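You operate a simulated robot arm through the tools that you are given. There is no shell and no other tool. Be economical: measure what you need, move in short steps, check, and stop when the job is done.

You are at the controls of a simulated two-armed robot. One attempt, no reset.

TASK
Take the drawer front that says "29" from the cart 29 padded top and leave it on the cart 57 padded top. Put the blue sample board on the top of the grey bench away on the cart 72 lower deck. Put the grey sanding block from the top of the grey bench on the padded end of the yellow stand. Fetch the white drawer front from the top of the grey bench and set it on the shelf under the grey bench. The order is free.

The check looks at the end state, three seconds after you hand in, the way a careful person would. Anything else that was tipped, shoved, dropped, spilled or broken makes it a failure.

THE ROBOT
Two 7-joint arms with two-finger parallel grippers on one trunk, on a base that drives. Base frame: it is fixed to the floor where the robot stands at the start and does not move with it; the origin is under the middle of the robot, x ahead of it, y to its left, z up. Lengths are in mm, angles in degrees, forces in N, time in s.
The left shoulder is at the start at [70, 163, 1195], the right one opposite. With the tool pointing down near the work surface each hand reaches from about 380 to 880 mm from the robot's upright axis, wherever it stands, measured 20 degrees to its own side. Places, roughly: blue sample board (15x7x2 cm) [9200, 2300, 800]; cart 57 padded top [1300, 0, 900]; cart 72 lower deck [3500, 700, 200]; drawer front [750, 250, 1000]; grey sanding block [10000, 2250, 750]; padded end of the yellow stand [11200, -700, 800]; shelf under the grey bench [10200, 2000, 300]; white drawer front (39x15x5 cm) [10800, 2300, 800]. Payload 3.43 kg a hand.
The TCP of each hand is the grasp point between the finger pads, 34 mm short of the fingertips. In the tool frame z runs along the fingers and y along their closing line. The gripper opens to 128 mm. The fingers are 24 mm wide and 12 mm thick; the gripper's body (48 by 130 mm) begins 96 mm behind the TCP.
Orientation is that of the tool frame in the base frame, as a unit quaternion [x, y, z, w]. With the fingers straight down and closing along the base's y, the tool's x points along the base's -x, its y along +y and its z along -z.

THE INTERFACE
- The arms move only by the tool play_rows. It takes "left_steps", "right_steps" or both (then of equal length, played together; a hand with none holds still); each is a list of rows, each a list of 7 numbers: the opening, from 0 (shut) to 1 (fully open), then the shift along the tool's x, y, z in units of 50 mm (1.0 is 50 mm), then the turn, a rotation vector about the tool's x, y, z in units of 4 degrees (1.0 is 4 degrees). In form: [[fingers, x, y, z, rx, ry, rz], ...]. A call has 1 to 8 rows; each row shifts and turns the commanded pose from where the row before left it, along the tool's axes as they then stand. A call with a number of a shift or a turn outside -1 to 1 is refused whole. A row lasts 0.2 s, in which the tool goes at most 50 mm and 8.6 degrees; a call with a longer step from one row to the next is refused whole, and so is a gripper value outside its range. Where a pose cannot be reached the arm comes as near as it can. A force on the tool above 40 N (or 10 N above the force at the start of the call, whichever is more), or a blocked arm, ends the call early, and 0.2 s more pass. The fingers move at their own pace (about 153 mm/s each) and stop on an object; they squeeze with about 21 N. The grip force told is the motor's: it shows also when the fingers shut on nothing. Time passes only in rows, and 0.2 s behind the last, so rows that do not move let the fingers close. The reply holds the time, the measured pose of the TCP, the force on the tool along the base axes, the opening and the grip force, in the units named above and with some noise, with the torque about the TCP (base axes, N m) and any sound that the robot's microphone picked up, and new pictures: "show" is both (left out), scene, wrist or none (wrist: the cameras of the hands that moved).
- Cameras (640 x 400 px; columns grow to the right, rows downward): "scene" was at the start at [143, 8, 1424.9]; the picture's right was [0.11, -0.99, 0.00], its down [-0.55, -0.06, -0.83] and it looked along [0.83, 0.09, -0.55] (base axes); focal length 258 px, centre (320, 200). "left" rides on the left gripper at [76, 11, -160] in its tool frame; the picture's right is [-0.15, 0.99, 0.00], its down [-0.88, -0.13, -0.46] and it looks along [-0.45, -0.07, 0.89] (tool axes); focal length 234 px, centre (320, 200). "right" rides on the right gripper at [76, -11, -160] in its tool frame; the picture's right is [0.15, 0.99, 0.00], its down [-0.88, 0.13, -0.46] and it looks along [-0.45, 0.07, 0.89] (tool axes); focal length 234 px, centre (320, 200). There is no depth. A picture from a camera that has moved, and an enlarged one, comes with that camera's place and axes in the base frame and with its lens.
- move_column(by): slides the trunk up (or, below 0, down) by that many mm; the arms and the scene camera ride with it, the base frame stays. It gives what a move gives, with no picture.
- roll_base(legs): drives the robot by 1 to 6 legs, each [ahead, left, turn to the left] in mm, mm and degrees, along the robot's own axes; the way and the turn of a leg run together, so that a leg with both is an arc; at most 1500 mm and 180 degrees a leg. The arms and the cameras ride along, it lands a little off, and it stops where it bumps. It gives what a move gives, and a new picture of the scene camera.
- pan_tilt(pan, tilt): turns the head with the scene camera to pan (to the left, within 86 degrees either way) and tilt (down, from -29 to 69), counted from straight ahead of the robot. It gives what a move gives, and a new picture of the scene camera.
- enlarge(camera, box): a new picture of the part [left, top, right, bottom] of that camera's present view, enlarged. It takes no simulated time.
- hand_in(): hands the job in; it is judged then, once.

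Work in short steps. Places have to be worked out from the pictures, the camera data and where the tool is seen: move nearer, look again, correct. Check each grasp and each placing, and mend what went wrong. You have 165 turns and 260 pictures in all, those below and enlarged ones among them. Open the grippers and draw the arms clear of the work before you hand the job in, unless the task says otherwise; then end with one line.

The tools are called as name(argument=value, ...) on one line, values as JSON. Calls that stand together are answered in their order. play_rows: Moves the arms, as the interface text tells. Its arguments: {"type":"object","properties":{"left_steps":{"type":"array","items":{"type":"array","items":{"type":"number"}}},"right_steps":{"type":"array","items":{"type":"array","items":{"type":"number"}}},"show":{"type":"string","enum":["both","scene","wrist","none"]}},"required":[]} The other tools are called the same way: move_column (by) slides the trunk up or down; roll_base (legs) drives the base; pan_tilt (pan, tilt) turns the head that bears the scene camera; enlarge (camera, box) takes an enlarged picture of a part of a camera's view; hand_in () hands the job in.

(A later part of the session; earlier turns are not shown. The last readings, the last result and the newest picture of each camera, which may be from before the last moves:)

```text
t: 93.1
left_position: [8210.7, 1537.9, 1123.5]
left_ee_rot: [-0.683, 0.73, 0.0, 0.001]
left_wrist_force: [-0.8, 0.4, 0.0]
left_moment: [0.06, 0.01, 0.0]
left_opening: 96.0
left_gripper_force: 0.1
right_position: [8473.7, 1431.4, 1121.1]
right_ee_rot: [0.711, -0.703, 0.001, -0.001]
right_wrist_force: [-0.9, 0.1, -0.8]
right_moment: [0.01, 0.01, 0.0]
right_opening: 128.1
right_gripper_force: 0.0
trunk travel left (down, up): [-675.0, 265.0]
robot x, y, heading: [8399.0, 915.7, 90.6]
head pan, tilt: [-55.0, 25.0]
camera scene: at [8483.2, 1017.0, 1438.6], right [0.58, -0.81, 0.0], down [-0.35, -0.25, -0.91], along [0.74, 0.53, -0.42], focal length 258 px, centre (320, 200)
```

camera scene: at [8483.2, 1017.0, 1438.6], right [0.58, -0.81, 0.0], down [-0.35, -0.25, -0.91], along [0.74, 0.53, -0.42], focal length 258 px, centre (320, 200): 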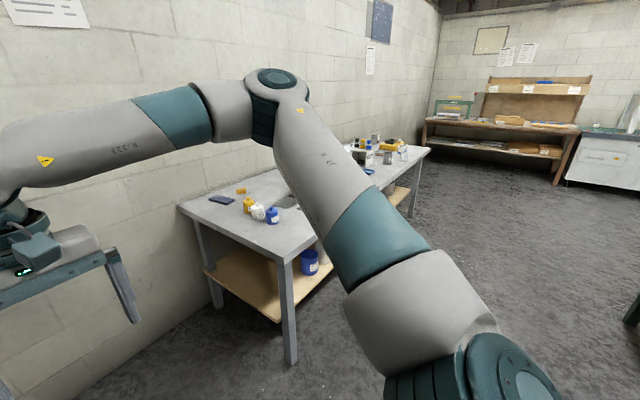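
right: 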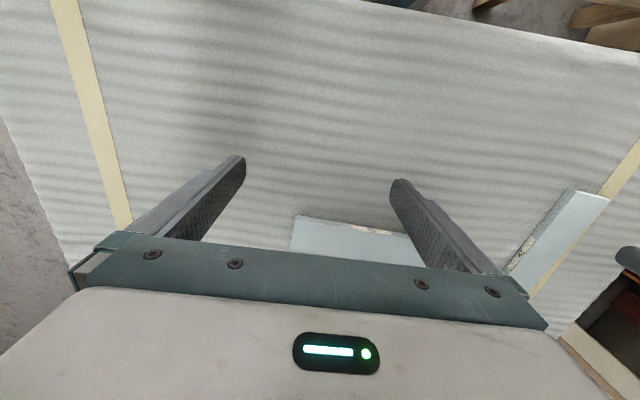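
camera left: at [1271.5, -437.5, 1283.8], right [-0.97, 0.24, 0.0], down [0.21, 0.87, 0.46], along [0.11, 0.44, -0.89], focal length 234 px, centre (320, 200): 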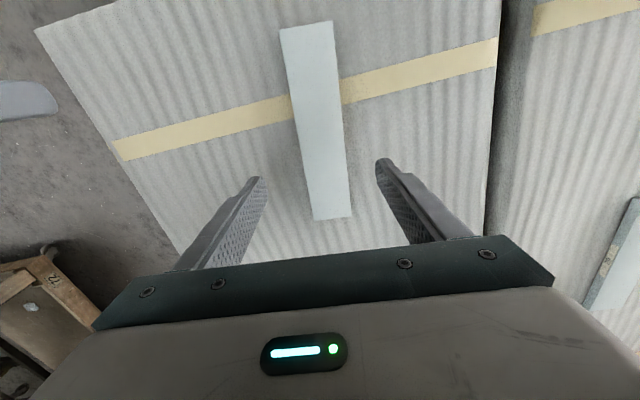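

The blue board (~(9310, 2340)) is at the bench's back-left; bench edge x≈9080, front y≈1610, depth ~840. I turn to heading ~20° and approach from the bench's left end, in part first.

roll_base(legs=[[0, 0, -70.6], [450, 600, 0]])

pan_tilt(pan=10, tilt=35)

```text
t: 100.2
left_position: [9138.8, 2014.3, 1122.9]
left_ee_rot: [-0.135, 0.991, -0.002, 0.0]
left_wrist_force: [-0.9, 0.1, 0.5]
left_moment: [-0.02, 0.0, -0.02]
left_opening: 96.2
left_gripper_force: 0.0
right_position: [9126.2, 1732.3, 1121.3]
right_ee_rot: [-0.173, 0.985, -0.001, 0.0]
right_wrist_force: [0.6, 0.4, -0.5]
right_moment: [0.01, -0.01, 0.0]
right_opening: 128.1
right_gripper_force: 0.0
trunk travel left (down, up): [-675.0, 265.0]
robot x, y, heading: [8615.0, 1627.5, 19.9]
head pan, tilt: [-55.0, 25.0]
camera scene: at [8741.5, 1591.5, 1438.4], right [-0.57, -0.82, 0.0], down [-0.35, 0.24, -0.91], along [0.74, -0.52, -0.42], focal length 258 px, centre (320, 200)
```

scene: 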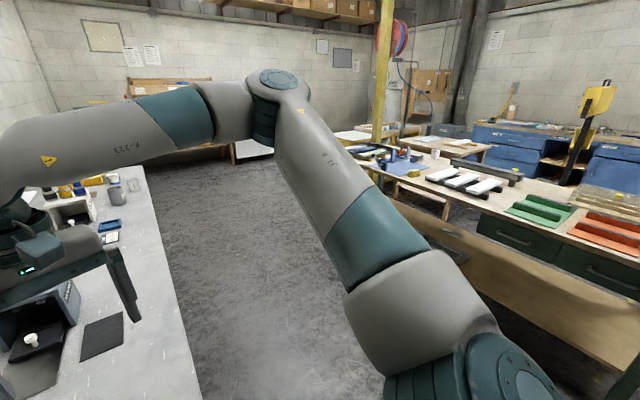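

```text
t: 101.5
left_position: [9139.4, 2014.4, 1122.5]
left_ee_rot: [-0.135, 0.991, -0.002, 0.0]
left_wrist_force: [-0.1, -0.3, -0.3]
left_moment: [0.01, -0.02, 0.0]
left_opening: 95.9
left_gripper_force: 0.1
right_position: [9126.2, 1733.1, 1120.8]
right_ee_rot: [-0.173, 0.985, -0.001, 0.0]
right_wrist_force: [0.1, 0.7, 0.1]
right_moment: [0.01, -0.01, 0.01]
right_opening: 128.0
right_gripper_force: 0.0
trunk travel left (down, up): [-675.0, 265.0]
robot x, y, heading: [8614.2, 1629.0, 20.0]
head pan, tilt: [10.0, 35.0]
camera scene: at [8742.4, 1688.5, 1422.6], right [0.5, -0.87, 0.0], down [-0.5, -0.29, -0.82], along [0.71, 0.41, -0.57], focal length 258 px, centre (320, 200)
```

scene: 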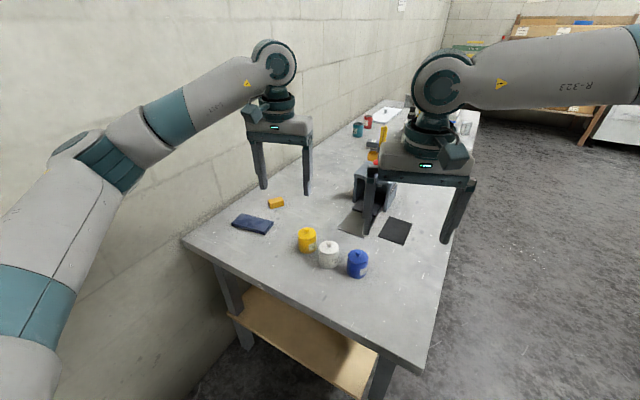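

I see a blue flat item at (252, 224) and other items; I enlarge to identify them.

enlarge(camera="scene", box=[200, 180, 320, 255])

enlarge(camera="scene", box=[320, 90, 480, 250])

```text
5.33 times, centred on (260, 218) of scene
camera zoom: at [8742.4, 1688.5, 1422.6], right [0.5, -0.87, 0.0], down [-0.5, -0.29, -0.82], along [0.71, 0.41, -0.57], focal length 1376 px, centre (640, 107)
```

zoom: 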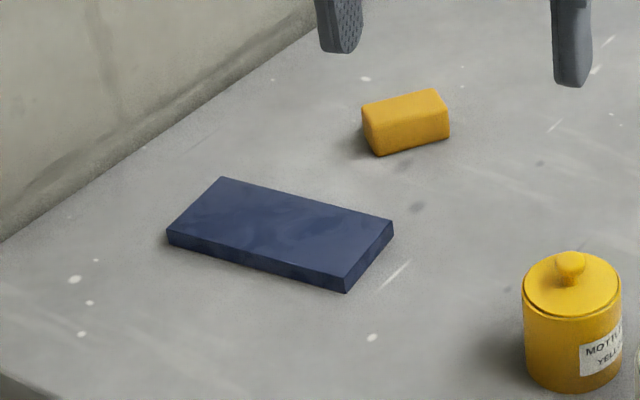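

```text
2.50 times, centred on (400, 170) of scene
camera zoom: at [8742.4, 1688.5, 1422.6], right [0.5, -0.87, 0.0], down [-0.5, -0.29, -0.82], along [0.71, 0.41, -0.57], focal length 645 px, centre (120, 275)
```

zoom: 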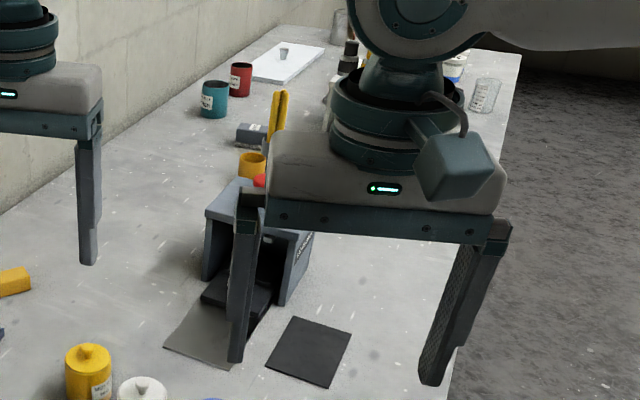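

Blue board is confirmed (top ≈760, centre ≈(9294, 2317), long axis ≈ -80°); a grey block and the white front (with knob or cup) lie further along. I move closer and turn a bit, then start yawing the left wrist over free space.

roll_base(legs=[[130, 135, 10]])

play_rows(left_steps=[[1, 0, 0, 0, 0, 0, -1], [1, 0, 0, 0, 0, 0, -1], [1, 0, 0, 0, 0, 0, -1], [1, 0, 0, 0, 0, 0, -1], [1, 0, 0, 0, 0, 0, -1], [1, 0, 0, 0, 0, 0, -1], [1, 0, 0, 0, 0, 0, -1], [1, 0, 0, 0, 0, 0, -1]], show="none")

play_rows(left_steps=[[1, 0, 0, 0, 0, 0, -1], [1, 0, 0, 0, 0, 0, -1], [1, 0, 0, 0, 0, 0, -1], [1, 0, 0, 0, 0, 0, -1], [1, 0, 0, 0, 0, 0, -1], [1, 0, 0, 0, 0, 0, -1], [1, 0, 0, 0, 0, 0, -1], [1, 0, 0, 0, 0, 0, -1]], show="both")

```text
t: 103.1
left_position: [9129.4, 2254.5, 1125.7]
left_ee_rot: [-0.218, 0.976, 0.007, -0.001]
left_wrist_force: [-0.1, -0.5, 0.1]
left_moment: [0.0, 0.01, 0.0]
left_opening: 95.5
left_gripper_force: 0.0
right_position: [9164.1, 1977.4, 1121.5]
right_ee_rot: [-0.258, 0.966, 0.009, 0.001]
right_wrist_force: [0.5, 0.0, 0.8]
right_moment: [0.0, 0.01, -0.02]
right_opening: 128.1
right_gripper_force: 0.0
trunk travel left (down, up): [-675.0, 265.0]
robot x, y, heading: [8675.6, 1803.5, 29.8]
head pan, tilt: [10.0, 35.0]
camera scene: at [8794.9, 1861.2, 1422.7], right [0.64, -0.77, -0.02], down [-0.44, -0.35, -0.82], along [0.63, 0.54, -0.57], focal length 258 px, centre (320, 200)
```

scene: 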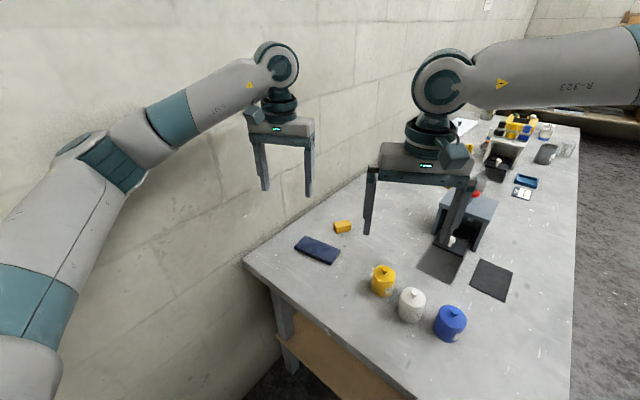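

```text
t: 104.9
left_position: [9128.9, 2252.3, 1127.8]
left_ee_rot: [-0.477, 0.879, 0.007, 0.002]
left_wrist_force: [0.2, 0.1, -0.4]
left_moment: [0.01, 0.0, 0.02]
left_opening: 128.0
left_gripper_force: 0.2
right_position: [9162.0, 1977.2, 1122.8]
right_ee_rot: [-0.258, 0.966, 0.009, 0.002]
right_wrist_force: [0.0, -0.1, 0.3]
right_moment: [0.0, -0.02, 0.0]
right_opening: 128.2
right_gripper_force: 0.0
trunk travel left (down, up): [-675.0, 265.0]
robot x, y, heading: [8678.0, 1806.0, 29.9]
head pan, tilt: [10.0, 35.0]
```

```text
t: 106.7
left_position: [9129.6, 2252.7, 1126.7]
left_ee_rot: [-0.702, 0.713, 0.007, 0.002]
left_wrist_force: [-0.3, 0.9, 0.7]
left_moment: [0.01, 0.01, 0.03]
left_opening: 128.0
left_gripper_force: 0.0
right_position: [9161.6, 1978.2, 1122.8]
right_ee_rot: [-0.258, 0.966, 0.008, 0.002]
right_wrist_force: [0.6, 0.8, 0.2]
right_moment: [-0.01, 0.0, -0.03]
right_opening: 128.1
right_gripper_force: 0.0
trunk travel left (down, up): [-675.0, 265.0]
robot x, y, heading: [8675.0, 1802.8, 30.0]
head pan, tilt: [10.0, 35.0]
camera scene: at [8792.9, 1862.0, 1423.6], right [0.64, -0.77, -0.01], down [-0.44, -0.35, -0.82], along [0.63, 0.54, -0.57], focal length 258 px, centre (320, 200)
camera left: at [9116.6, 2174.3, 1286.1], right [-0.99, 0.16, 0.01], down [0.15, 0.87, 0.47], along [0.07, 0.46, -0.88], focal length 234 px, centre (320, 200)
```

scene: 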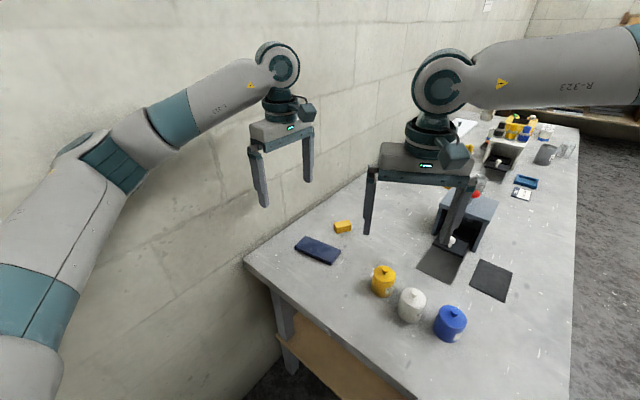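
left: 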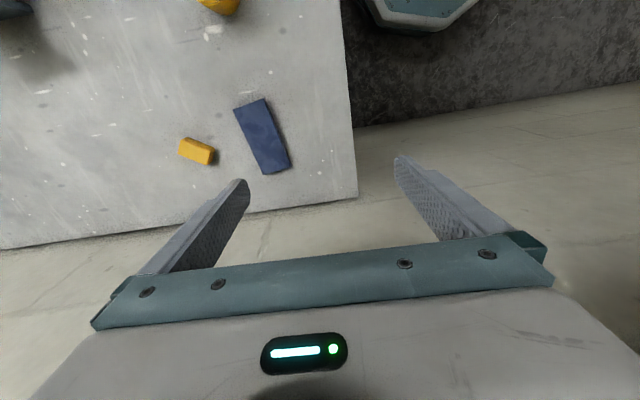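

Yaw works. Triangulation gives the board centre near (9259, 2278), top ~780. I move over it, finish the yaw and go down to ~950 for a better view.

play_rows(left_steps=[[1, -0.1, -0.52, 0.7, 0, 0, 0], [1, -0.1, -0.52, 0.7, 0, 0, 0], [1, -0.1, -0.52, 0.7, 0, 0, 0], [1, -0.1, -0.52, 0.7, 0, 0, -0.8], [1, -0.1, -0.52, 0.7, 0, 0, -0.8], [1, 0, 0, 0, 0, 0, -0.8]], show="both")

```text
t: 108.1
left_position: [9256.8, 2297.2, 945.4]
left_ee_rot: [0.759, -0.651, 0.0, 0.002]
left_wrist_force: [-0.2, -0.3, 0.4]
left_moment: [0.02, -0.02, 0.02]
left_opening: 127.9
left_gripper_force: 0.1
right_position: [9159.8, 1996.0, 1121.6]
right_ee_rot: [-0.258, 0.966, 0.0, 0.001]
right_wrist_force: [-0.2, -0.2, 0.7]
right_moment: [0.0, -0.02, 0.0]
right_opening: 127.8
right_gripper_force: 0.1
trunk travel left (down, up): [-675.0, 265.0]
robot x, y, heading: [8678.9, 1804.4, 29.9]
head pan, tilt: [10.0, 35.0]
camera scene: at [8790.5, 1884.3, 1422.6], right [0.64, -0.77, 0.0], down [-0.44, -0.37, -0.82], along [0.63, 0.53, -0.57], focal length 258 px, centre (320, 200)
camera left: at [9256.6, 2219.7, 1105.1], right [-1.0, -0.01, 0.0], down [-0.01, 0.89, 0.45], along [-0.01, 0.45, -0.89], focal length 234 px, centre (320, 200)
```

scene: 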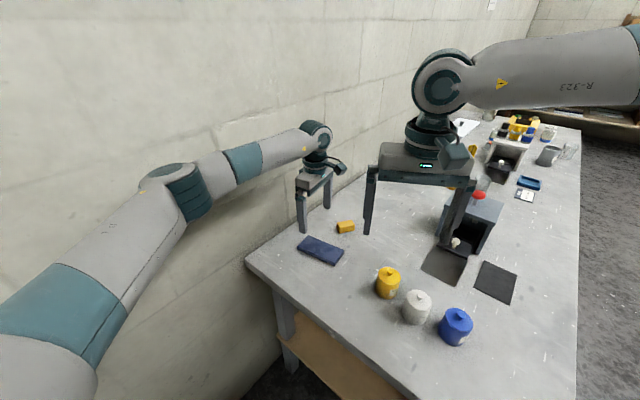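
left: 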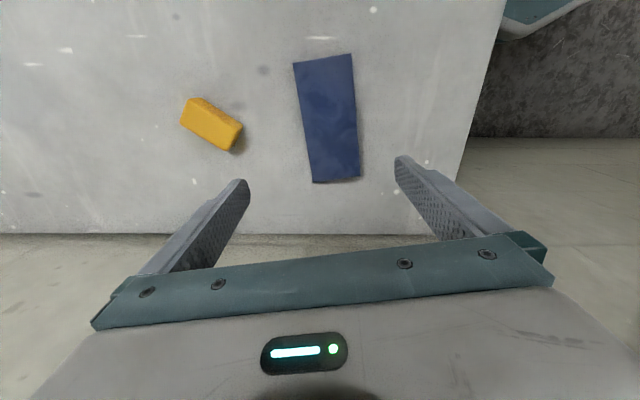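

The board is aligned with the jaws; top ≈785, centre offset (+15 tool y, +24 tool x). I correct and descend near it.

play_rows(left_steps=[[1, 0.48, 0.3, 0, 0, 0, 0], [1, 0, 0, 0.9, 0, 0, 0], [1, 0, 0, 0.9, 0, 0, 0], [1, 0, 0, 0.6, 0, 0, 0], [1, 0, 0, 0.2, 0, 0, 0], [1, 0, 0, 0, 0, 0, 0]], show="wrist")

```text
t: 109.2
left_position: [9248.0, 2268.0, 834.3]
left_ee_rot: [0.759, -0.651, 0.003, 0.001]
left_wrist_force: [-15.0, -8.0, 21.6]
left_moment: [-0.28, 2.08, 0.58]
left_opening: 128.0
left_gripper_force: 0.3
right_position: [9159.9, 1993.8, 1122.5]
right_ee_rot: [-0.258, 0.966, 0.0, 0.0]
right_wrist_force: [0.4, -0.8, -0.6]
right_moment: [-0.06, 0.04, 0.02]
right_opening: 127.8
right_gripper_force: 0.1
trunk travel left (down, up): [-675.0, 265.0]
robot x, y, heading: [8677.5, 1805.7, 30.1]
head pan, tilt: [10.0, 35.0]
stopped in row 5 (left hand): the force on the tool passed its limit at 49 N (the readings are from after the stop); the commanded pose is now the measured one
camera left: at [9245.8, 2192.3, 994.4], right [-1.0, -0.01, 0.0], down [-0.01, 0.89, 0.45], along [0.0, 0.45, -0.89], focal length 234 px, centre (320, 200)
```

left: 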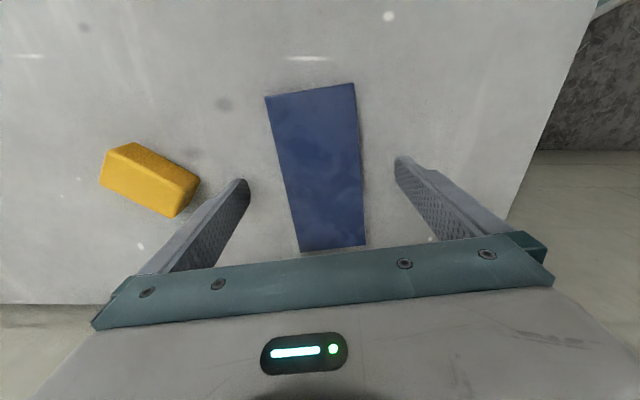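

Contact: fingertips reached the bench at TCP z≈834, so the bench top is ~800. I lift 4 mm and close on the board.

play_rows(left_steps=[[1, 0, 0, -0.1, 0, 0, 0], [0.4, 0, 0, 0, 0, 0, 0], [0, 0, 0, 0, 0, 0, 0], [0, 0, 0, 0, 0, 0, 0], [0, 0, 0, 0, 0, 0, 0]], show="wrist")

```text
t: 110.4
left_position: [9248.5, 2271.7, 836.5]
left_ee_rot: [0.759, -0.651, 0.003, 0.0]
left_wrist_force: [0.4, 0.6, 0.5]
left_moment: [0.02, 0.02, -0.03]
left_opening: 63.4
left_gripper_force: 20.9
right_position: [9162.0, 1994.1, 1120.7]
right_ee_rot: [-0.258, 0.966, -0.001, 0.0]
right_wrist_force: [-0.1, 0.7, 0.6]
right_moment: [0.0, 0.0, 0.02]
right_opening: 128.0
right_gripper_force: 0.2
trunk travel left (down, up): [-675.0, 265.0]
robot x, y, heading: [8675.6, 1803.9, 30.1]
head pan, tilt: [10.0, 35.0]
camera left: at [9247.1, 2193.9, 996.3], right [-1.0, -0.01, -0.01], down [-0.01, 0.89, 0.45], along [0.0, 0.45, -0.89], focal length 234 px, centre (320, 200)
```

left: 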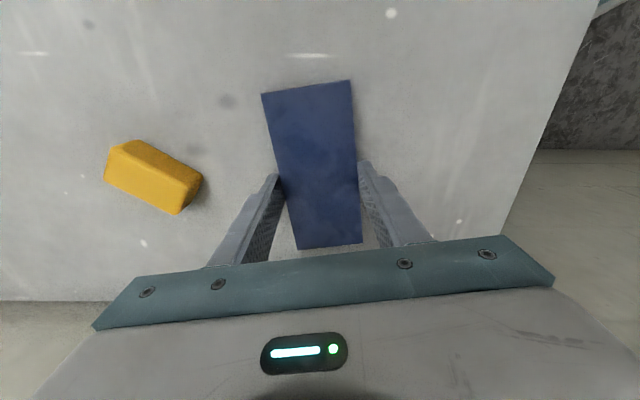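

Gripped at 63 mm. I lift it straight up 250 mm.

play_rows(left_steps=[[0, 0, 0, -0.5, 0, 0, 0], [0, 0, 0, -1, 0, 0, 0], [0, 0, 0, -1, 0, 0, 0], [0, 0, 0, -1, 0, 0, 0], [0, 0, 0, -1, 0, 0, 0]], show="wrist")

```text
t: 111.6
left_position: [9247.7, 2270.8, 1062.0]
left_ee_rot: [0.759, -0.651, 0.003, -0.001]
left_wrist_force: [-0.2, -0.3, -1.8]
left_moment: [0.03, -0.01, -0.03]
left_opening: 63.5
left_gripper_force: 21.3
right_position: [9161.0, 1993.9, 1121.2]
right_ee_rot: [-0.258, 0.966, -0.001, 0.001]
right_wrist_force: [-0.5, 1.2, 0.7]
right_moment: [0.01, 0.04, 0.0]
right_opening: 127.9
right_gripper_force: 0.0
trunk travel left (down, up): [-675.0, 265.0]
robot x, y, heading: [8675.6, 1806.1, 29.9]
head pan, tilt: [10.0, 35.0]
camera left: at [9246.5, 2193.5, 1222.0], right [-1.0, -0.01, -0.01], down [-0.01, 0.89, 0.45], along [0.0, 0.45, -0.89], focal length 234 px, centre (320, 200)
```

left: 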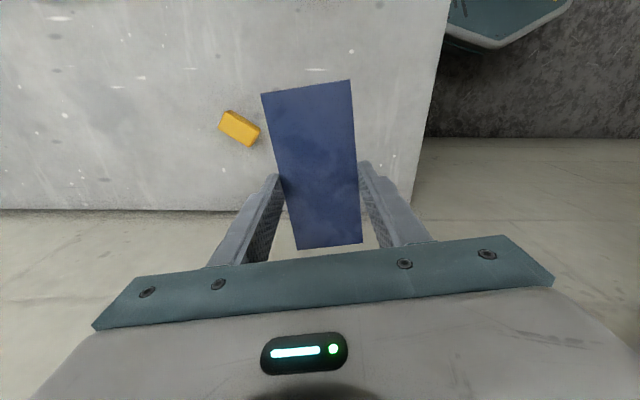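

Held. I back away from the bench end, then square the left wrist while raising the trunk for clearance over the bench items.

roll_base(legs=[[-300, 0, 0], [0, -650, 0]])

play_rows(left_steps=[[0, 0, 0, -0.3, 0, 0, 1], [0, 0, 0, -0.3, 0, 0, 1], [0, 0, 0, -0.3, 0, 0, 1], [0, 0, 0, -0.3, 0, 0, 1], [0, 0, 0, -0.3, 0, 0, 1], [0, 0, 0, 0, 0, 0, 1], [0, 0, 0, 0, 0, 0, 1], [0, 0, 0, 0, 0, 0, 1]], show="none")

play_rows(left_steps=[[0, 0, 0, 0, 0, 0, 1], [0, 0, 0, 0, 0, 0, 1], [0, 0, 0, 0, 0, 0, 1], [0, 0, 0, 0, 0, 0, 1], [0, 0, 0, 0, 0, 0, 1], [0, 0, 0, 0, 0, 0, 1], [0, 0, 0, 0, 0, 0, 1], [0, 0, 0, 0, 0, 0, 1]], show="none")

move_column(by=150)

pan_tilt(pan=25, tilt=25)

```text
t: 116.8
left_position: [9309.9, 1565.6, 1060.4]
left_ee_rot: [0.761, -0.649, 0.003, -0.001]
left_wrist_force: [-0.7, -0.3, -1.4]
left_moment: [0.01, 0.01, 0.03]
left_opening: 63.6
left_gripper_force: 20.4
right_position: [9223.5, 1288.9, 1119.9]
right_ee_rot: [-0.26, 0.966, -0.001, 0.0]
right_wrist_force: [-1.2, 0.5, 0.0]
right_moment: [0.0, 0.05, -0.03]
right_opening: 127.8
right_gripper_force: 0.0
trunk travel left (down, up): [-675.0, 265.0]
robot x, y, heading: [8739.4, 1097.1, 30.5]
head pan, tilt: [10.0, 35.0]
camera scene: at [8855.2, 1176.4, 1422.6], right [0.65, -0.76, 0.0], down [-0.44, -0.37, -0.82], along [0.62, 0.53, -0.57], focal length 258 px, centre (320, 200)
```

scene: 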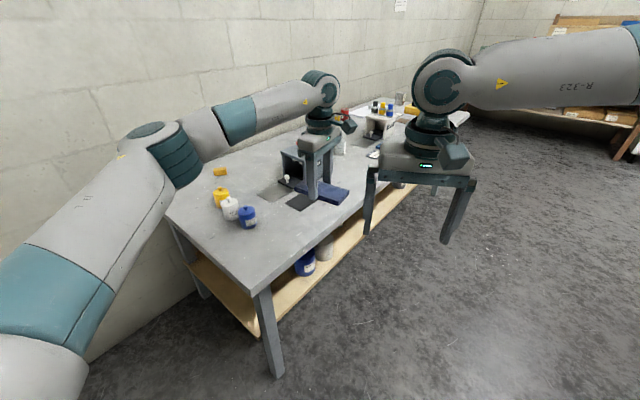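

```text
t: 118.6
left_position: [9309.7, 1565.9, 1136.9]
left_ee_rot: [-0.553, 0.833, -0.003, 0.002]
left_wrist_force: [-0.5, 0.6, -0.9]
left_moment: [0.0, -0.01, -0.03]
left_opening: 63.2
left_gripper_force: 21.4
right_position: [9224.0, 1289.2, 1120.9]
right_ee_rot: [-0.261, 0.965, -0.002, 0.001]
right_wrist_force: [-0.8, 0.8, -1.4]
right_moment: [0.03, 0.01, -0.01]
right_opening: 128.1
right_gripper_force: 0.2
trunk travel left (down, up): [-675.0, 265.0]
robot x, y, heading: [8740.2, 1092.4, 30.7]
head pan, tilt: [10.0, 35.0]
```

```text
t: 120.4
left_position: [9309.7, 1567.0, 1135.8]
left_ee_rot: [-0.301, 0.953, -0.002, 0.002]
left_wrist_force: [0.1, -1.3, -0.6]
left_moment: [-0.01, 0.0, -0.02]
left_opening: 63.3
left_gripper_force: 20.6
right_position: [9223.9, 1287.9, 1119.8]
right_ee_rot: [-0.261, 0.965, -0.001, 0.0]
right_wrist_force: [0.9, 0.2, -0.3]
right_moment: [0.01, -0.02, -0.01]
right_opening: 128.0
right_gripper_force: 0.0
trunk travel left (down, up): [-675.0, 265.0]
robot x, y, heading: [8737.1, 1095.4, 30.3]
head pan, tilt: [10.0, 35.0]
```

```text
t: 122.2
left_position: [9310.2, 1567.1, 1285.0]
left_ee_rot: [-0.301, 0.954, -0.002, 0.002]
left_wrist_force: [0.6, -0.6, -1.4]
left_moment: [0.01, -0.02, 0.0]
left_opening: 63.4
left_gripper_force: 20.6
right_position: [9224.1, 1288.4, 1270.3]
right_ee_rot: [-0.261, 0.965, -0.001, 0.0]
right_wrist_force: [0.3, -0.3, 0.2]
right_moment: [0.0, 0.02, 0.0]
right_opening: 128.1
right_gripper_force: 0.2
trunk travel left (down, up): [-825.0, 115.0]
robot x, y, heading: [8742.5, 1096.5, 30.1]
head pan, tilt: [10.0, 35.0]
```

```text
t: 123.0
left_position: [9309.4, 1566.1, 1285.9]
left_ee_rot: [-0.302, 0.953, -0.002, 0.002]
left_wrist_force: [-0.5, -0.7, -0.8]
left_moment: [0.03, 0.04, -0.03]
left_opening: 63.2
left_gripper_force: 21.4
right_position: [9225.0, 1287.8, 1270.8]
right_ee_rot: [-0.26, 0.966, -0.001, 0.0]
right_wrist_force: [-0.8, 0.3, 0.3]
right_moment: [0.02, 0.0, 0.01]
right_opening: 127.9
right_gripper_force: 0.1
trunk travel left (down, up): [-825.0, 115.0]
robot x, y, heading: [8742.8, 1094.6, 30.4]
head pan, tilt: [25.0, 25.0]
camera scene: at [8840.8, 1195.1, 1588.3], right [0.82, -0.57, 0.0], down [-0.24, -0.35, -0.91], along [0.52, 0.74, -0.42], focal length 258 px, centre (320, 200)
```

scene: 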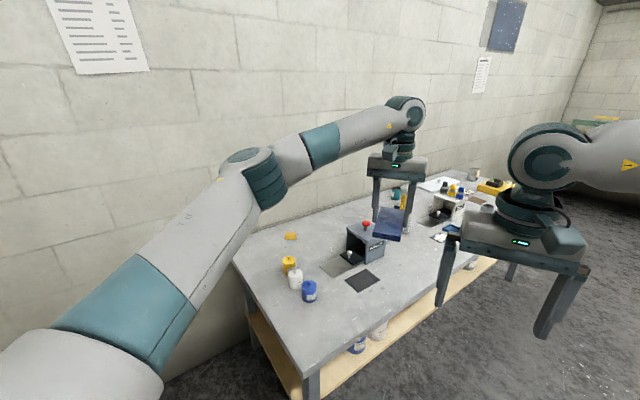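

I rotate to face the bench and strafe along its front to x≈9950 for a good look at the block and white front.

roll_base(legs=[[0, 0, 59.8], [0, -1200, 0]])

pan_tilt(pan=-10, tilt=35)

```text
t: 131.7
left_position: [9841.5, 1812.6, 1285.2]
left_ee_rot: [0.731, -0.683, 0.002, -0.003]
left_wrist_force: [0.1, 0.0, -1.6]
left_moment: [-0.01, 0.02, -0.02]
left_opening: 63.6
left_gripper_force: 21.2
right_position: [10034.6, 1595.2, 1270.8]
right_ee_rot: [-0.702, 0.712, -0.001, 0.001]
right_wrist_force: [-1.2, 0.1, -0.5]
right_moment: [0.0, 0.0, -0.01]
right_opening: 127.6
right_gripper_force: 0.1
trunk travel left (down, up): [-825.0, 115.0]
robot x, y, heading: [9952.2, 1081.9, 88.9]
head pan, tilt: [25.0, 25.0]
camera scene: at [9916.7, 1214.5, 1588.3], right [0.91, 0.41, 0.0], down [0.17, -0.39, -0.91], along [-0.37, 0.83, -0.42], focal length 258 px, centre (320, 200)
```

scene: 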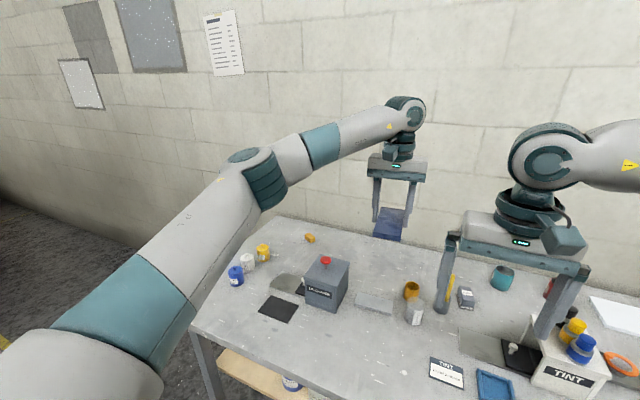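

```text
t: 132.7
left_position: [9842.1, 1813.3, 1286.5]
left_ee_rot: [0.731, -0.682, 0.001, -0.003]
left_wrist_force: [-0.1, 0.4, -0.9]
left_moment: [-0.02, -0.01, -0.01]
left_opening: 63.3
left_gripper_force: 21.1
right_position: [10036.5, 1596.4, 1269.9]
right_ee_rot: [-0.701, 0.713, -0.001, 0.0]
right_wrist_force: [-0.1, -0.2, 0.3]
right_moment: [-0.01, 0.02, 0.0]
right_opening: 128.0
right_gripper_force: 0.0
trunk travel left (down, up): [-825.0, 115.0]
robot x, y, heading: [9952.8, 1081.0, 89.0]
head pan, tilt: [-10.0, 35.0]
camera scene: at [9971.3, 1216.8, 1572.6], right [0.98, -0.19, 0.0], down [-0.11, -0.56, -0.82], along [0.16, 0.8, -0.57], focal length 258 px, centre (320, 200)
```

scene: 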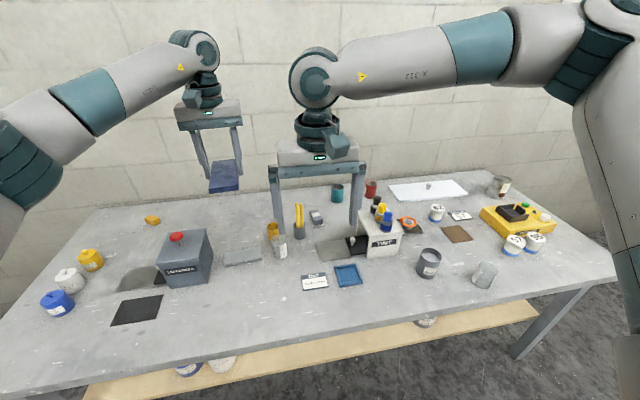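

I enlarge the candidates for the sanding block and the white front.

enlarge(camera="scene", box=[210, 195, 350, 285])

enlarge(camera="scene", box=[360, 165, 520, 265])

```text
4.44 times, centred on (280, 240) of scene
camera zoom: at [9971.3, 1216.8, 1572.6], right [0.98, -0.19, 0.0], down [-0.11, -0.56, -0.82], along [0.16, 0.8, -0.57], focal length 1146 px, centre (498, 22)
```

zoom: 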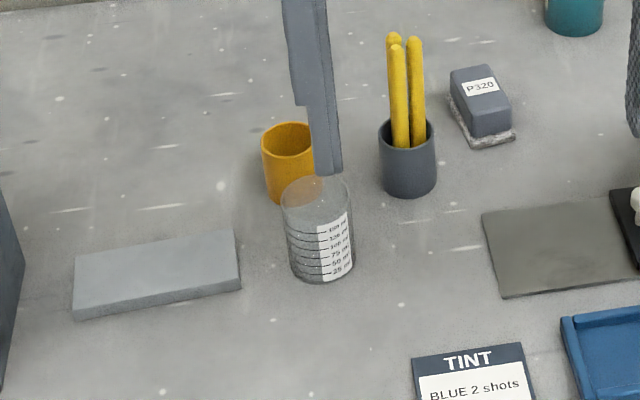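

```text
4.00 times, centred on (440, 215) of scene
camera zoom: at [9971.3, 1216.8, 1572.6], right [0.98, -0.19, 0.0], down [-0.11, -0.56, -0.82], along [0.16, 0.8, -0.57], focal length 1032 px, centre (-160, 140)
```

zoom: 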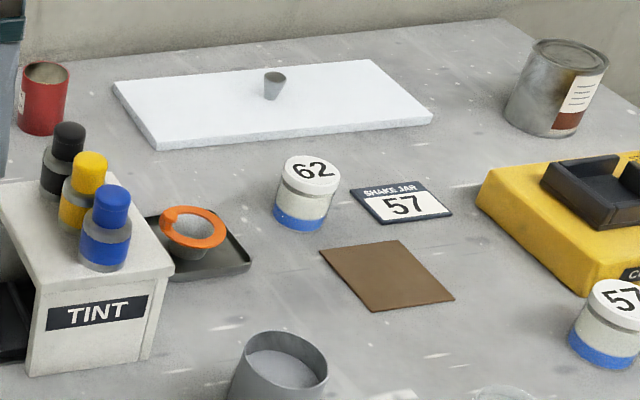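

Block is "P320" at ≈(10132, 2127); the white front is 390×146 centred ≈(10762, 2254) with a knob at its centre. I'll take the front by its knob from the bench's right end (edge x≈11114), so I look that way first.

pan_tilt(pan=-60, tilt=20)

```text
t: 133.9
left_position: [9842.6, 1812.0, 1285.7]
left_ee_rot: [0.731, -0.683, 0.001, -0.003]
left_wrist_force: [-0.3, 0.5, -1.9]
left_moment: [0.0, 0.0, -0.01]
left_opening: 63.4
left_gripper_force: 21.2
right_position: [10036.3, 1594.9, 1271.2]
right_ee_rot: [-0.701, 0.713, -0.001, 0.002]
right_wrist_force: [0.5, -0.3, -0.3]
right_moment: [0.0, 0.02, 0.01]
right_opening: 127.9
right_gripper_force: 0.0
trunk travel left (down, up): [-825.0, 115.0]
robot x, y, heading: [9951.9, 1080.4, 89.0]
head pan, tilt: [-60.0, 20.0]
camera scene: at [10036.2, 1175.6, 1596.4], right [0.49, -0.87, 0.0], down [-0.3, -0.17, -0.94], along [0.82, 0.46, -0.34], focal length 258 px, centre (320, 200)
```

scene: 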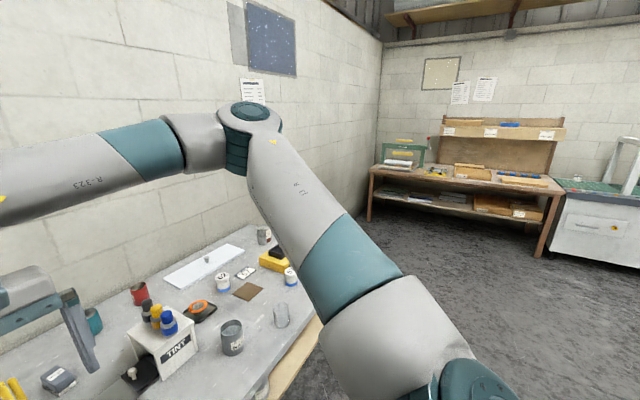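

Floor to the right is free. I strafe to x≈11650, turn to face -x, and approach the bench's right end.

roll_base(legs=[[0, -1450, 0], [0, -250, 0], [0, 0, 91], [0, -750, 0]])

pan_tilt(pan=0, tilt=38)

```text
t: 150.1
left_position: [10931.7, 1686.8, 1285.4]
left_ee_rot: [0.999, 0.046, -0.001, -0.004]
left_wrist_force: [0.3, 1.0, -0.1]
left_moment: [0.01, -0.03, -0.02]
left_opening: 63.1
left_gripper_force: 21.2
right_position: [11143.2, 1884.2, 1271.2]
right_ee_rot: [1.0, 0.002, 0.0, -0.001]
right_wrist_force: [0.0, 0.5, -0.7]
right_moment: [0.04, -0.03, 0.01]
right_opening: 127.7
right_gripper_force: 0.1
trunk travel left (down, up): [-825.0, 115.0]
robot x, y, heading: [11659.4, 1809.9, -179.9]
head pan, tilt: [-60.0, 20.0]
camera scene: at [11565.6, 1888.3, 1596.5], right [0.86, 0.5, 0.0], down [0.17, -0.29, -0.94], along [-0.47, 0.81, -0.34], focal length 258 px, centre (320, 200)
```

scene: 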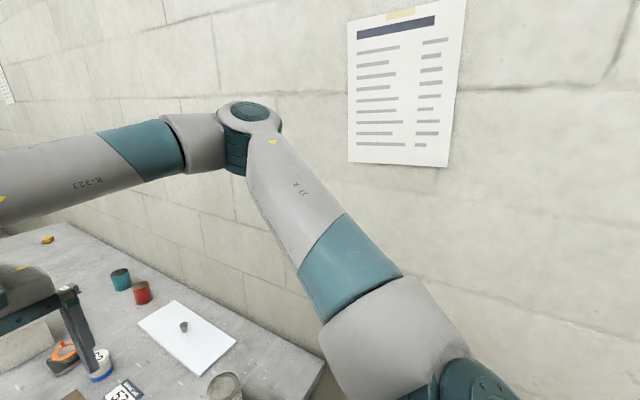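

```text
t: 151.4
left_position: [10930.0, 1687.2, 1285.2]
left_ee_rot: [0.999, 0.045, -0.001, -0.003]
left_wrist_force: [-0.2, 0.3, -1.0]
left_moment: [0.03, -0.01, 0.0]
left_opening: 63.0
left_gripper_force: 21.6
right_position: [11142.3, 1886.1, 1270.9]
right_ee_rot: [1.0, 0.003, 0.0, -0.001]
right_wrist_force: [0.1, 1.3, -0.8]
right_moment: [0.01, 0.01, -0.02]
right_opening: 128.0
right_gripper_force: 0.0
trunk travel left (down, up): [-825.0, 115.0]
robot x, y, heading: [11664.3, 1808.5, -179.7]
head pan, tilt: [0.0, 38.0]
camera scene: at [11526.3, 1808.7, 1568.0], right [0.0, 1.0, 0.0], down [0.62, 0.0, -0.79], along [-0.79, 0.0, -0.62], focal length 258 px, centre (320, 200)
```

scene: 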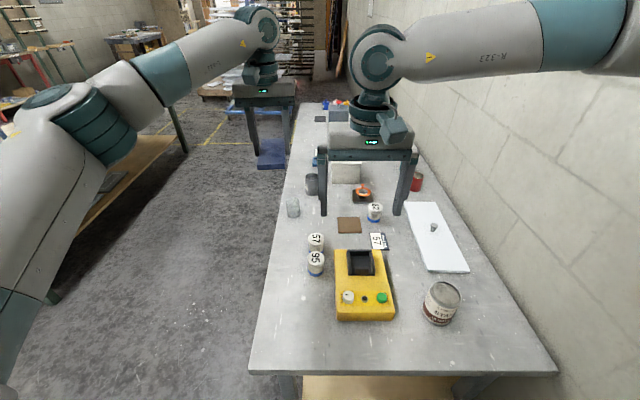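

Clear view: bench right edge x≈11274, knob ≈(10771, 2264). It's near my reach limit, so I extend the right arm, move the left hand with the board off to the side, then lean the right tool forward ~30°.

play_rows(right_steps=[[1, -0.86, -0.31, 0, 0, 0, 0], [1, -0.86, -0.31, 0, 0, 0, 0], [1, -0.86, -0.31, 0, 0, 0, 0], [1, -0.86, -0.31, 0, 0, 0, 0], [1, -0.86, -0.31, 0, 0, 0, 0], [1, -0.5, -0.31, 0, 0, 0, 0]], left_steps=[[0, 0.4, 0.6, 0, 0, 0, 0], [0, 0.4, 0.6, 0, 0, 0, 0], [0, 0.4, 0.6, 0, 0, 0, 0], [0, 0.4, 0.6, 0, 0, 0, 0], [0, 0.4, 0.6, 0, 0, 0, 0], [0, 0.4, 0.6, 0, 0, 0, 0]], show="none")

play_rows(right_steps=[[1, 0, 0, 0, 0, -1, 0], [1, 0, 0, 0, 0, -1, 0], [1, 0, 0, 0, 0, -1, 0], [1, 0, 0, 0, 0, -1, 0], [1, 0, 0, 0, 0, -1, 0], [1, 0, 0, 0, 0, -1, 0], [1, 0, 0, 0, 0, -1, 0]], show="scene")

```text
t: 152.8
left_position: [11068.8, 1517.2, 1283.0]
left_ee_rot: [0.999, 0.044, -0.002, -0.004]
left_wrist_force: [-0.7, -0.3, -1.8]
left_moment: [0.03, 0.02, 0.03]
left_opening: 63.4
left_gripper_force: 21.3
right_position: [10903.3, 1976.9, 1272.5]
right_ee_rot: [1.0, 0.003, -0.001, -0.001]
right_wrist_force: [0.0, -0.8, -0.1]
right_moment: [0.04, 0.0, -0.01]
right_opening: 128.2
right_gripper_force: 0.1
trunk travel left (down, up): [-825.0, 115.0]
robot x, y, heading: [11657.9, 1809.4, -179.6]
head pan, tilt: [0.0, 38.0]
```

```text
t: 154.4
left_position: [11065.7, 1518.8, 1282.7]
left_ee_rot: [0.999, 0.045, -0.002, -0.003]
left_wrist_force: [0.7, -0.5, -0.8]
left_moment: [0.01, 0.02, 0.0]
left_opening: 63.6
left_gripper_force: 21.0
right_position: [10903.5, 1978.4, 1271.1]
right_ee_rot: [0.97, 0.004, -0.243, 0.0]
right_wrist_force: [-0.1, -0.4, -0.5]
right_moment: [0.0, -0.01, 0.02]
right_opening: 128.0
right_gripper_force: 0.0
trunk travel left (down, up): [-825.0, 115.0]
robot x, y, heading: [11656.7, 1810.9, -179.9]
head pan, tilt: [0.0, 38.0]
camera scene: at [11526.6, 1808.9, 1568.0], right [-0.01, 1.0, 0.0], down [0.62, 0.0, -0.79], along [-0.79, 0.0, -0.62], focal length 258 px, centre (320, 200)
```

scene: 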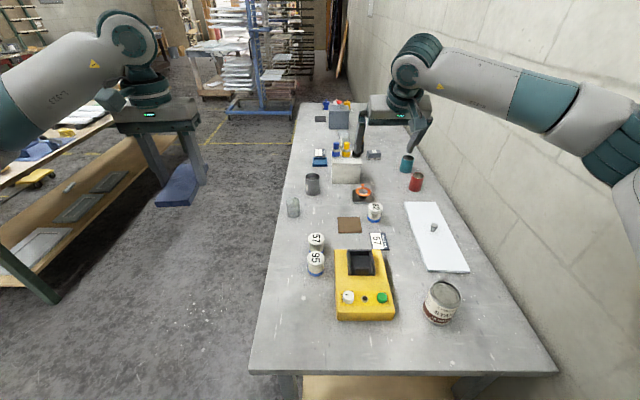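

From this end the right elbow would run into the wall, so I'll take the knob from the front with a strongly leaned tool instead. I drive back round to the front, at x≈10608.

roll_base(legs=[[0, 750, 0], [0, 0, -90], [0, 1050, 0]])

pan_tilt(pan=-8, tilt=38)

```text
t: 167.4
left_position: [10314.2, 1665.6, 1283.8]
left_ee_rot: [0.733, -0.68, 0.002, -0.003]
left_wrist_force: [0.9, 0.8, -1.6]
left_moment: [-0.04, -0.01, 0.01]
left_opening: 63.6
left_gripper_force: 20.7
right_position: [10775.6, 1822.2, 1269.3]
right_ee_rot: [-0.682, 0.69, 0.169, 0.173]
right_wrist_force: [0.0, -1.4, -0.4]
right_moment: [0.0, 0.02, 0.02]
right_opening: 127.9
right_gripper_force: 0.0
trunk travel left (down, up): [-825.0, 115.0]
robot x, y, heading: [10595.9, 1068.4, 89.3]
head pan, tilt: [0.0, 38.0]
camera scene: at [10602.7, 1203.8, 1568.0], right [1.0, -0.01, 0.0], down [-0.01, -0.62, -0.79], along [0.01, 0.79, -0.62], focal length 258 px, centre (320, 200)
```

scene: 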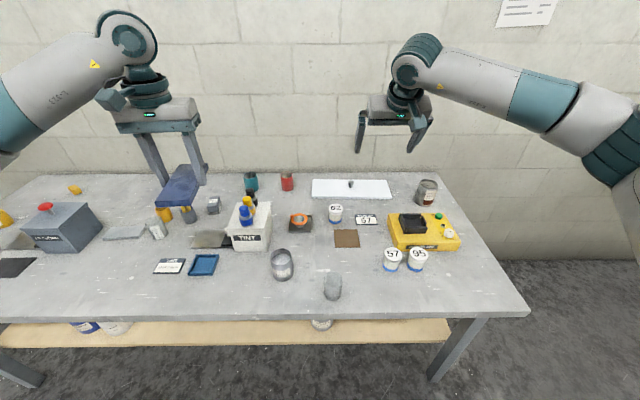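

```text
t: 168.1
left_position: [10313.6, 1666.0, 1284.8]
left_ee_rot: [0.732, -0.681, 0.001, -0.001]
left_wrist_force: [0.4, 0.5, -0.4]
left_moment: [-0.03, -0.01, 0.01]
left_opening: 63.5
left_gripper_force: 21.1
right_position: [10774.3, 1821.9, 1271.4]
right_ee_rot: [-0.683, 0.69, 0.169, 0.172]
right_wrist_force: [-0.1, -0.2, 0.0]
right_moment: [-0.03, 0.0, 0.0]
right_opening: 128.1
right_gripper_force: 0.0
trunk travel left (down, up): [-825.0, 115.0]
robot x, y, heading: [10597.8, 1071.8, 89.2]
head pan, tilt: [-8.0, 38.0]
camera scene: at [10613.8, 1202.9, 1568.0], right [0.99, -0.15, 0.0], down [-0.09, -0.61, -0.79], along [0.12, 0.78, -0.62], focal length 258 px, centre (320, 200)
```

scene: 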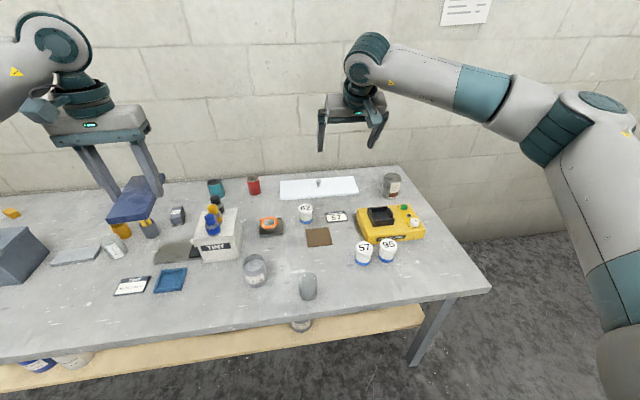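

Knob ≈(10764, 2256), bench front edge y≈1604. I raise the left hand, lean the right tool to ~56°, then drive 190 mm ahead and lower the trunk.

play_rows(right_steps=[[1, 0, 0, 0, 0, -1, 0], [1, 0, 0, 0, 0, -1, 0], [1, 0, 0, 0, 0, -1, 0], [1, 0, 0, 0, 0, -1, 0], [1, 0, 0, 0, 0, -1, 0], [1, 0, 0, 0, 0, -1, 0], [1, 0, 0, 0, 0, -1, 0]], left_steps=[[0, 0, 0, -0.6, 0, 0, 0], [0, 0, 0, -0.6, 0, 0, 0], [0, 0, 0, -0.6, 0, 0, 0], [0, 0, 0, -0.6, 0, 0, 0], [0, 0, 0, -0.6, 0, 0, 0], [0, 0, 0, -0.6, 0, 0, 0], [0, 0, 0, -0.4, 0, 0, 0]], show="none")

roll_base(legs=[[190, 0, 0]])

move_column(by=-240)

play_rows(right_steps=[[1, 0, 0, 0, 0, 0, 0]], show="both")

```text
t: 169.7
left_position: [10313.2, 1664.6, 1483.2]
left_ee_rot: [0.733, -0.681, 0.0, -0.003]
left_wrist_force: [0.3, -0.3, -1.2]
left_moment: [0.0, -0.01, 0.03]
left_opening: 63.4
left_gripper_force: 20.8
right_position: [10775.3, 1822.5, 1272.6]
right_ee_rot: [-0.621, 0.628, 0.33, 0.335]
right_wrist_force: [-0.2, -0.9, -0.2]
right_moment: [0.0, 0.01, 0.01]
right_opening: 127.9
right_gripper_force: 0.1
trunk travel left (down, up): [-825.0, 115.0]
robot x, y, heading: [10599.5, 1069.9, 89.4]
head pan, tilt: [-8.0, 38.0]
```

```text
t: 171.2
left_position: [10315.4, 1852.5, 1486.9]
left_ee_rot: [0.732, -0.681, 0.0, -0.005]
left_wrist_force: [-0.4, -0.2, -0.9]
left_moment: [0.03, 0.01, 0.02]
left_opening: 63.2
left_gripper_force: 20.7
right_position: [10777.9, 2007.8, 1273.4]
right_ee_rot: [-0.62, 0.628, 0.33, 0.336]
right_wrist_force: [0.0, -0.6, -0.6]
right_moment: [-0.02, -0.02, -0.01]
right_opening: 127.9
right_gripper_force: 0.1
trunk travel left (down, up): [-825.0, 115.0]
robot x, y, heading: [10598.0, 1257.6, 89.3]
head pan, tilt: [-8.0, 38.0]
camera scene: at [10616.4, 1388.3, 1568.5], right [0.99, -0.15, 0.0], down [-0.09, -0.61, -0.79], along [0.12, 0.78, -0.61], focal length 258 px, centre (320, 200)
```

scene: 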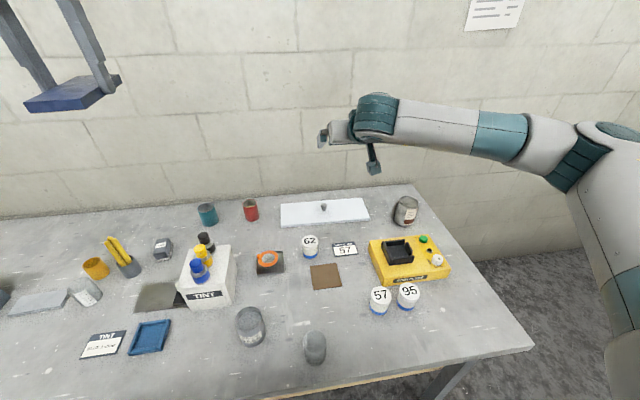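

```text
t: 173.8
left_position: [10316.4, 1855.8, 1244.7]
left_ee_rot: [0.732, -0.681, 0.001, -0.004]
left_wrist_force: [-0.3, 0.3, -1.1]
left_moment: [-0.01, -0.02, 0.0]
left_opening: 63.3
left_gripper_force: 21.1
right_position: [10779.3, 2011.7, 1031.8]
right_ee_rot: [-0.621, 0.628, 0.329, 0.335]
right_wrist_force: [-0.4, -0.2, 0.1]
right_moment: [-0.04, 0.01, 0.0]
right_opening: 128.0
right_gripper_force: 0.0
trunk travel left (down, up): [-585.0, 355.0]
robot x, y, heading: [10602.1, 1258.3, 89.3]
head pan, tilt: [-8.0, 38.0]
```

```text
t: 174.2
left_position: [10316.6, 1854.9, 1243.9]
left_ee_rot: [0.732, -0.681, 0.002, -0.004]
left_wrist_force: [-0.9, 0.3, -1.9]
left_moment: [-0.01, 0.03, 0.0]
left_opening: 63.2
left_gripper_force: 21.4
right_position: [10778.5, 2012.5, 1030.9]
right_ee_rot: [-0.621, 0.629, 0.329, 0.334]
right_wrist_force: [0.7, -0.2, 0.5]
right_moment: [0.0, 0.0, -0.01]
right_opening: 127.8
right_gripper_force: 0.1
trunk travel left (down, up): [-585.0, 355.0]
robot x, y, heading: [10598.9, 1256.6, 89.1]
head pan, tilt: [-8.0, 38.0]
camera scene: at [10616.5, 1392.4, 1328.0], right [0.99, -0.15, 0.0], down [-0.09, -0.61, -0.79], along [0.12, 0.78, -0.62], focal length 258 px, centre (320, 200)
camera right: at [10788.0, 1837.1, 1058.5], right [-0.99, -0.07, -0.12], down [-0.13, 0.12, 0.98], along [-0.05, 0.99, -0.12], focal length 234 px, centre (320, 200)
```

scene: 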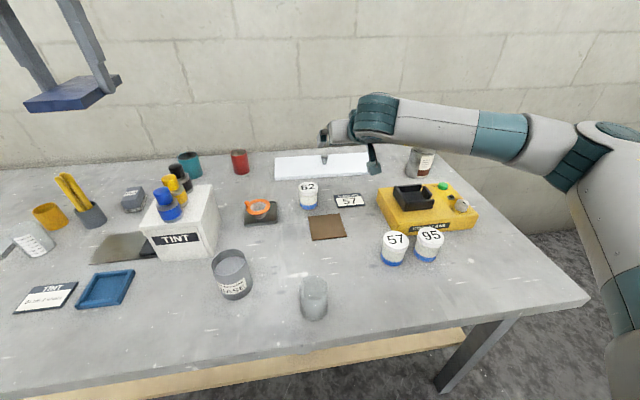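
right: 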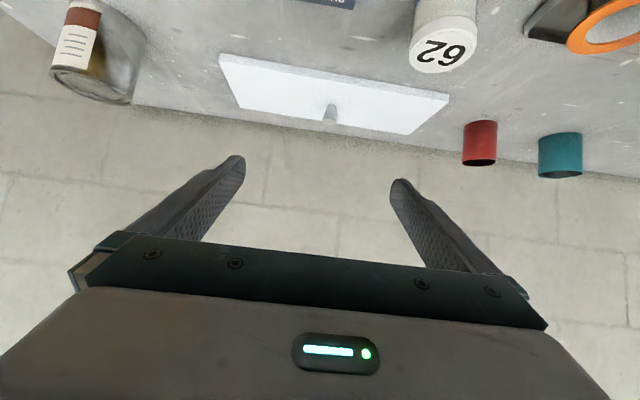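

Fingers point at 56° lean; knob ≈(10764, 2256, 820–850). I advance 200 mm along the finger line to a standoff.

play_rows(right_steps=[[1, 0, 0.06, 0.9, 0, 0, 0], [1, 0, 0.06, 0.9, 0, 0, 0], [1, 0, 0.06, 0.9, 0, 0, 0], [1, 0, 0.06, 0.8, 0, 0, 0], [1, 0, 0.06, 0.5, 0, 0, 0]], show="both")

```text
t: 175.3
left_position: [10315.8, 1855.6, 1244.6]
left_ee_rot: [0.731, -0.682, 0.001, -0.004]
left_wrist_force: [0.0, -0.1, -1.9]
left_moment: [-0.01, -0.06, -0.05]
left_opening: 63.2
left_gripper_force: 20.8
right_position: [10764.7, 2180.0, 917.5]
right_ee_rot: [-0.621, 0.628, 0.329, 0.335]
right_wrist_force: [-0.4, 0.0, -0.2]
right_moment: [0.03, 0.03, 0.0]
right_opening: 128.0
right_gripper_force: 0.1
trunk travel left (down, up): [-585.0, 355.0]
robot x, y, heading: [10597.7, 1258.5, 89.3]
head pan, tilt: [-8.0, 38.0]
camera scene: at [10616.1, 1392.6, 1328.0], right [0.99, -0.15, 0.0], down [-0.09, -0.61, -0.79], along [0.12, 0.78, -0.62], focal length 258 px, centre (320, 200)
camera right: at [10774.5, 2004.5, 946.1], right [-0.99, -0.07, -0.12], down [-0.13, 0.12, 0.98], along [-0.05, 0.99, -0.12], focal length 234 px, centre (320, 200)
```

scene: 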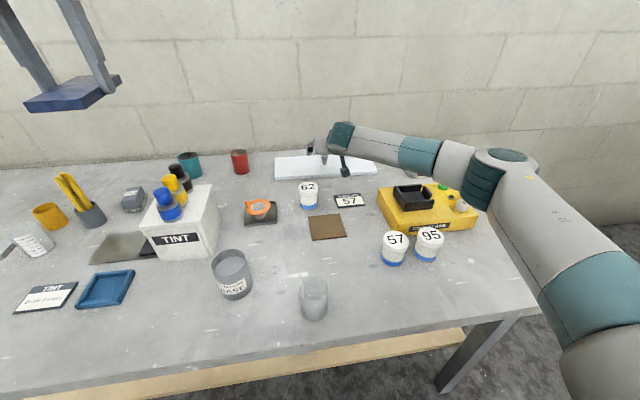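
right: 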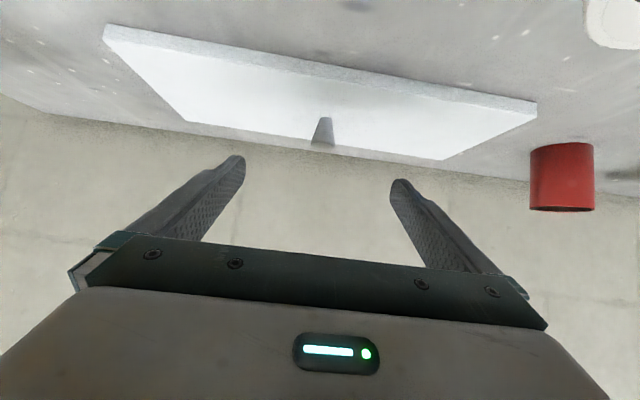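

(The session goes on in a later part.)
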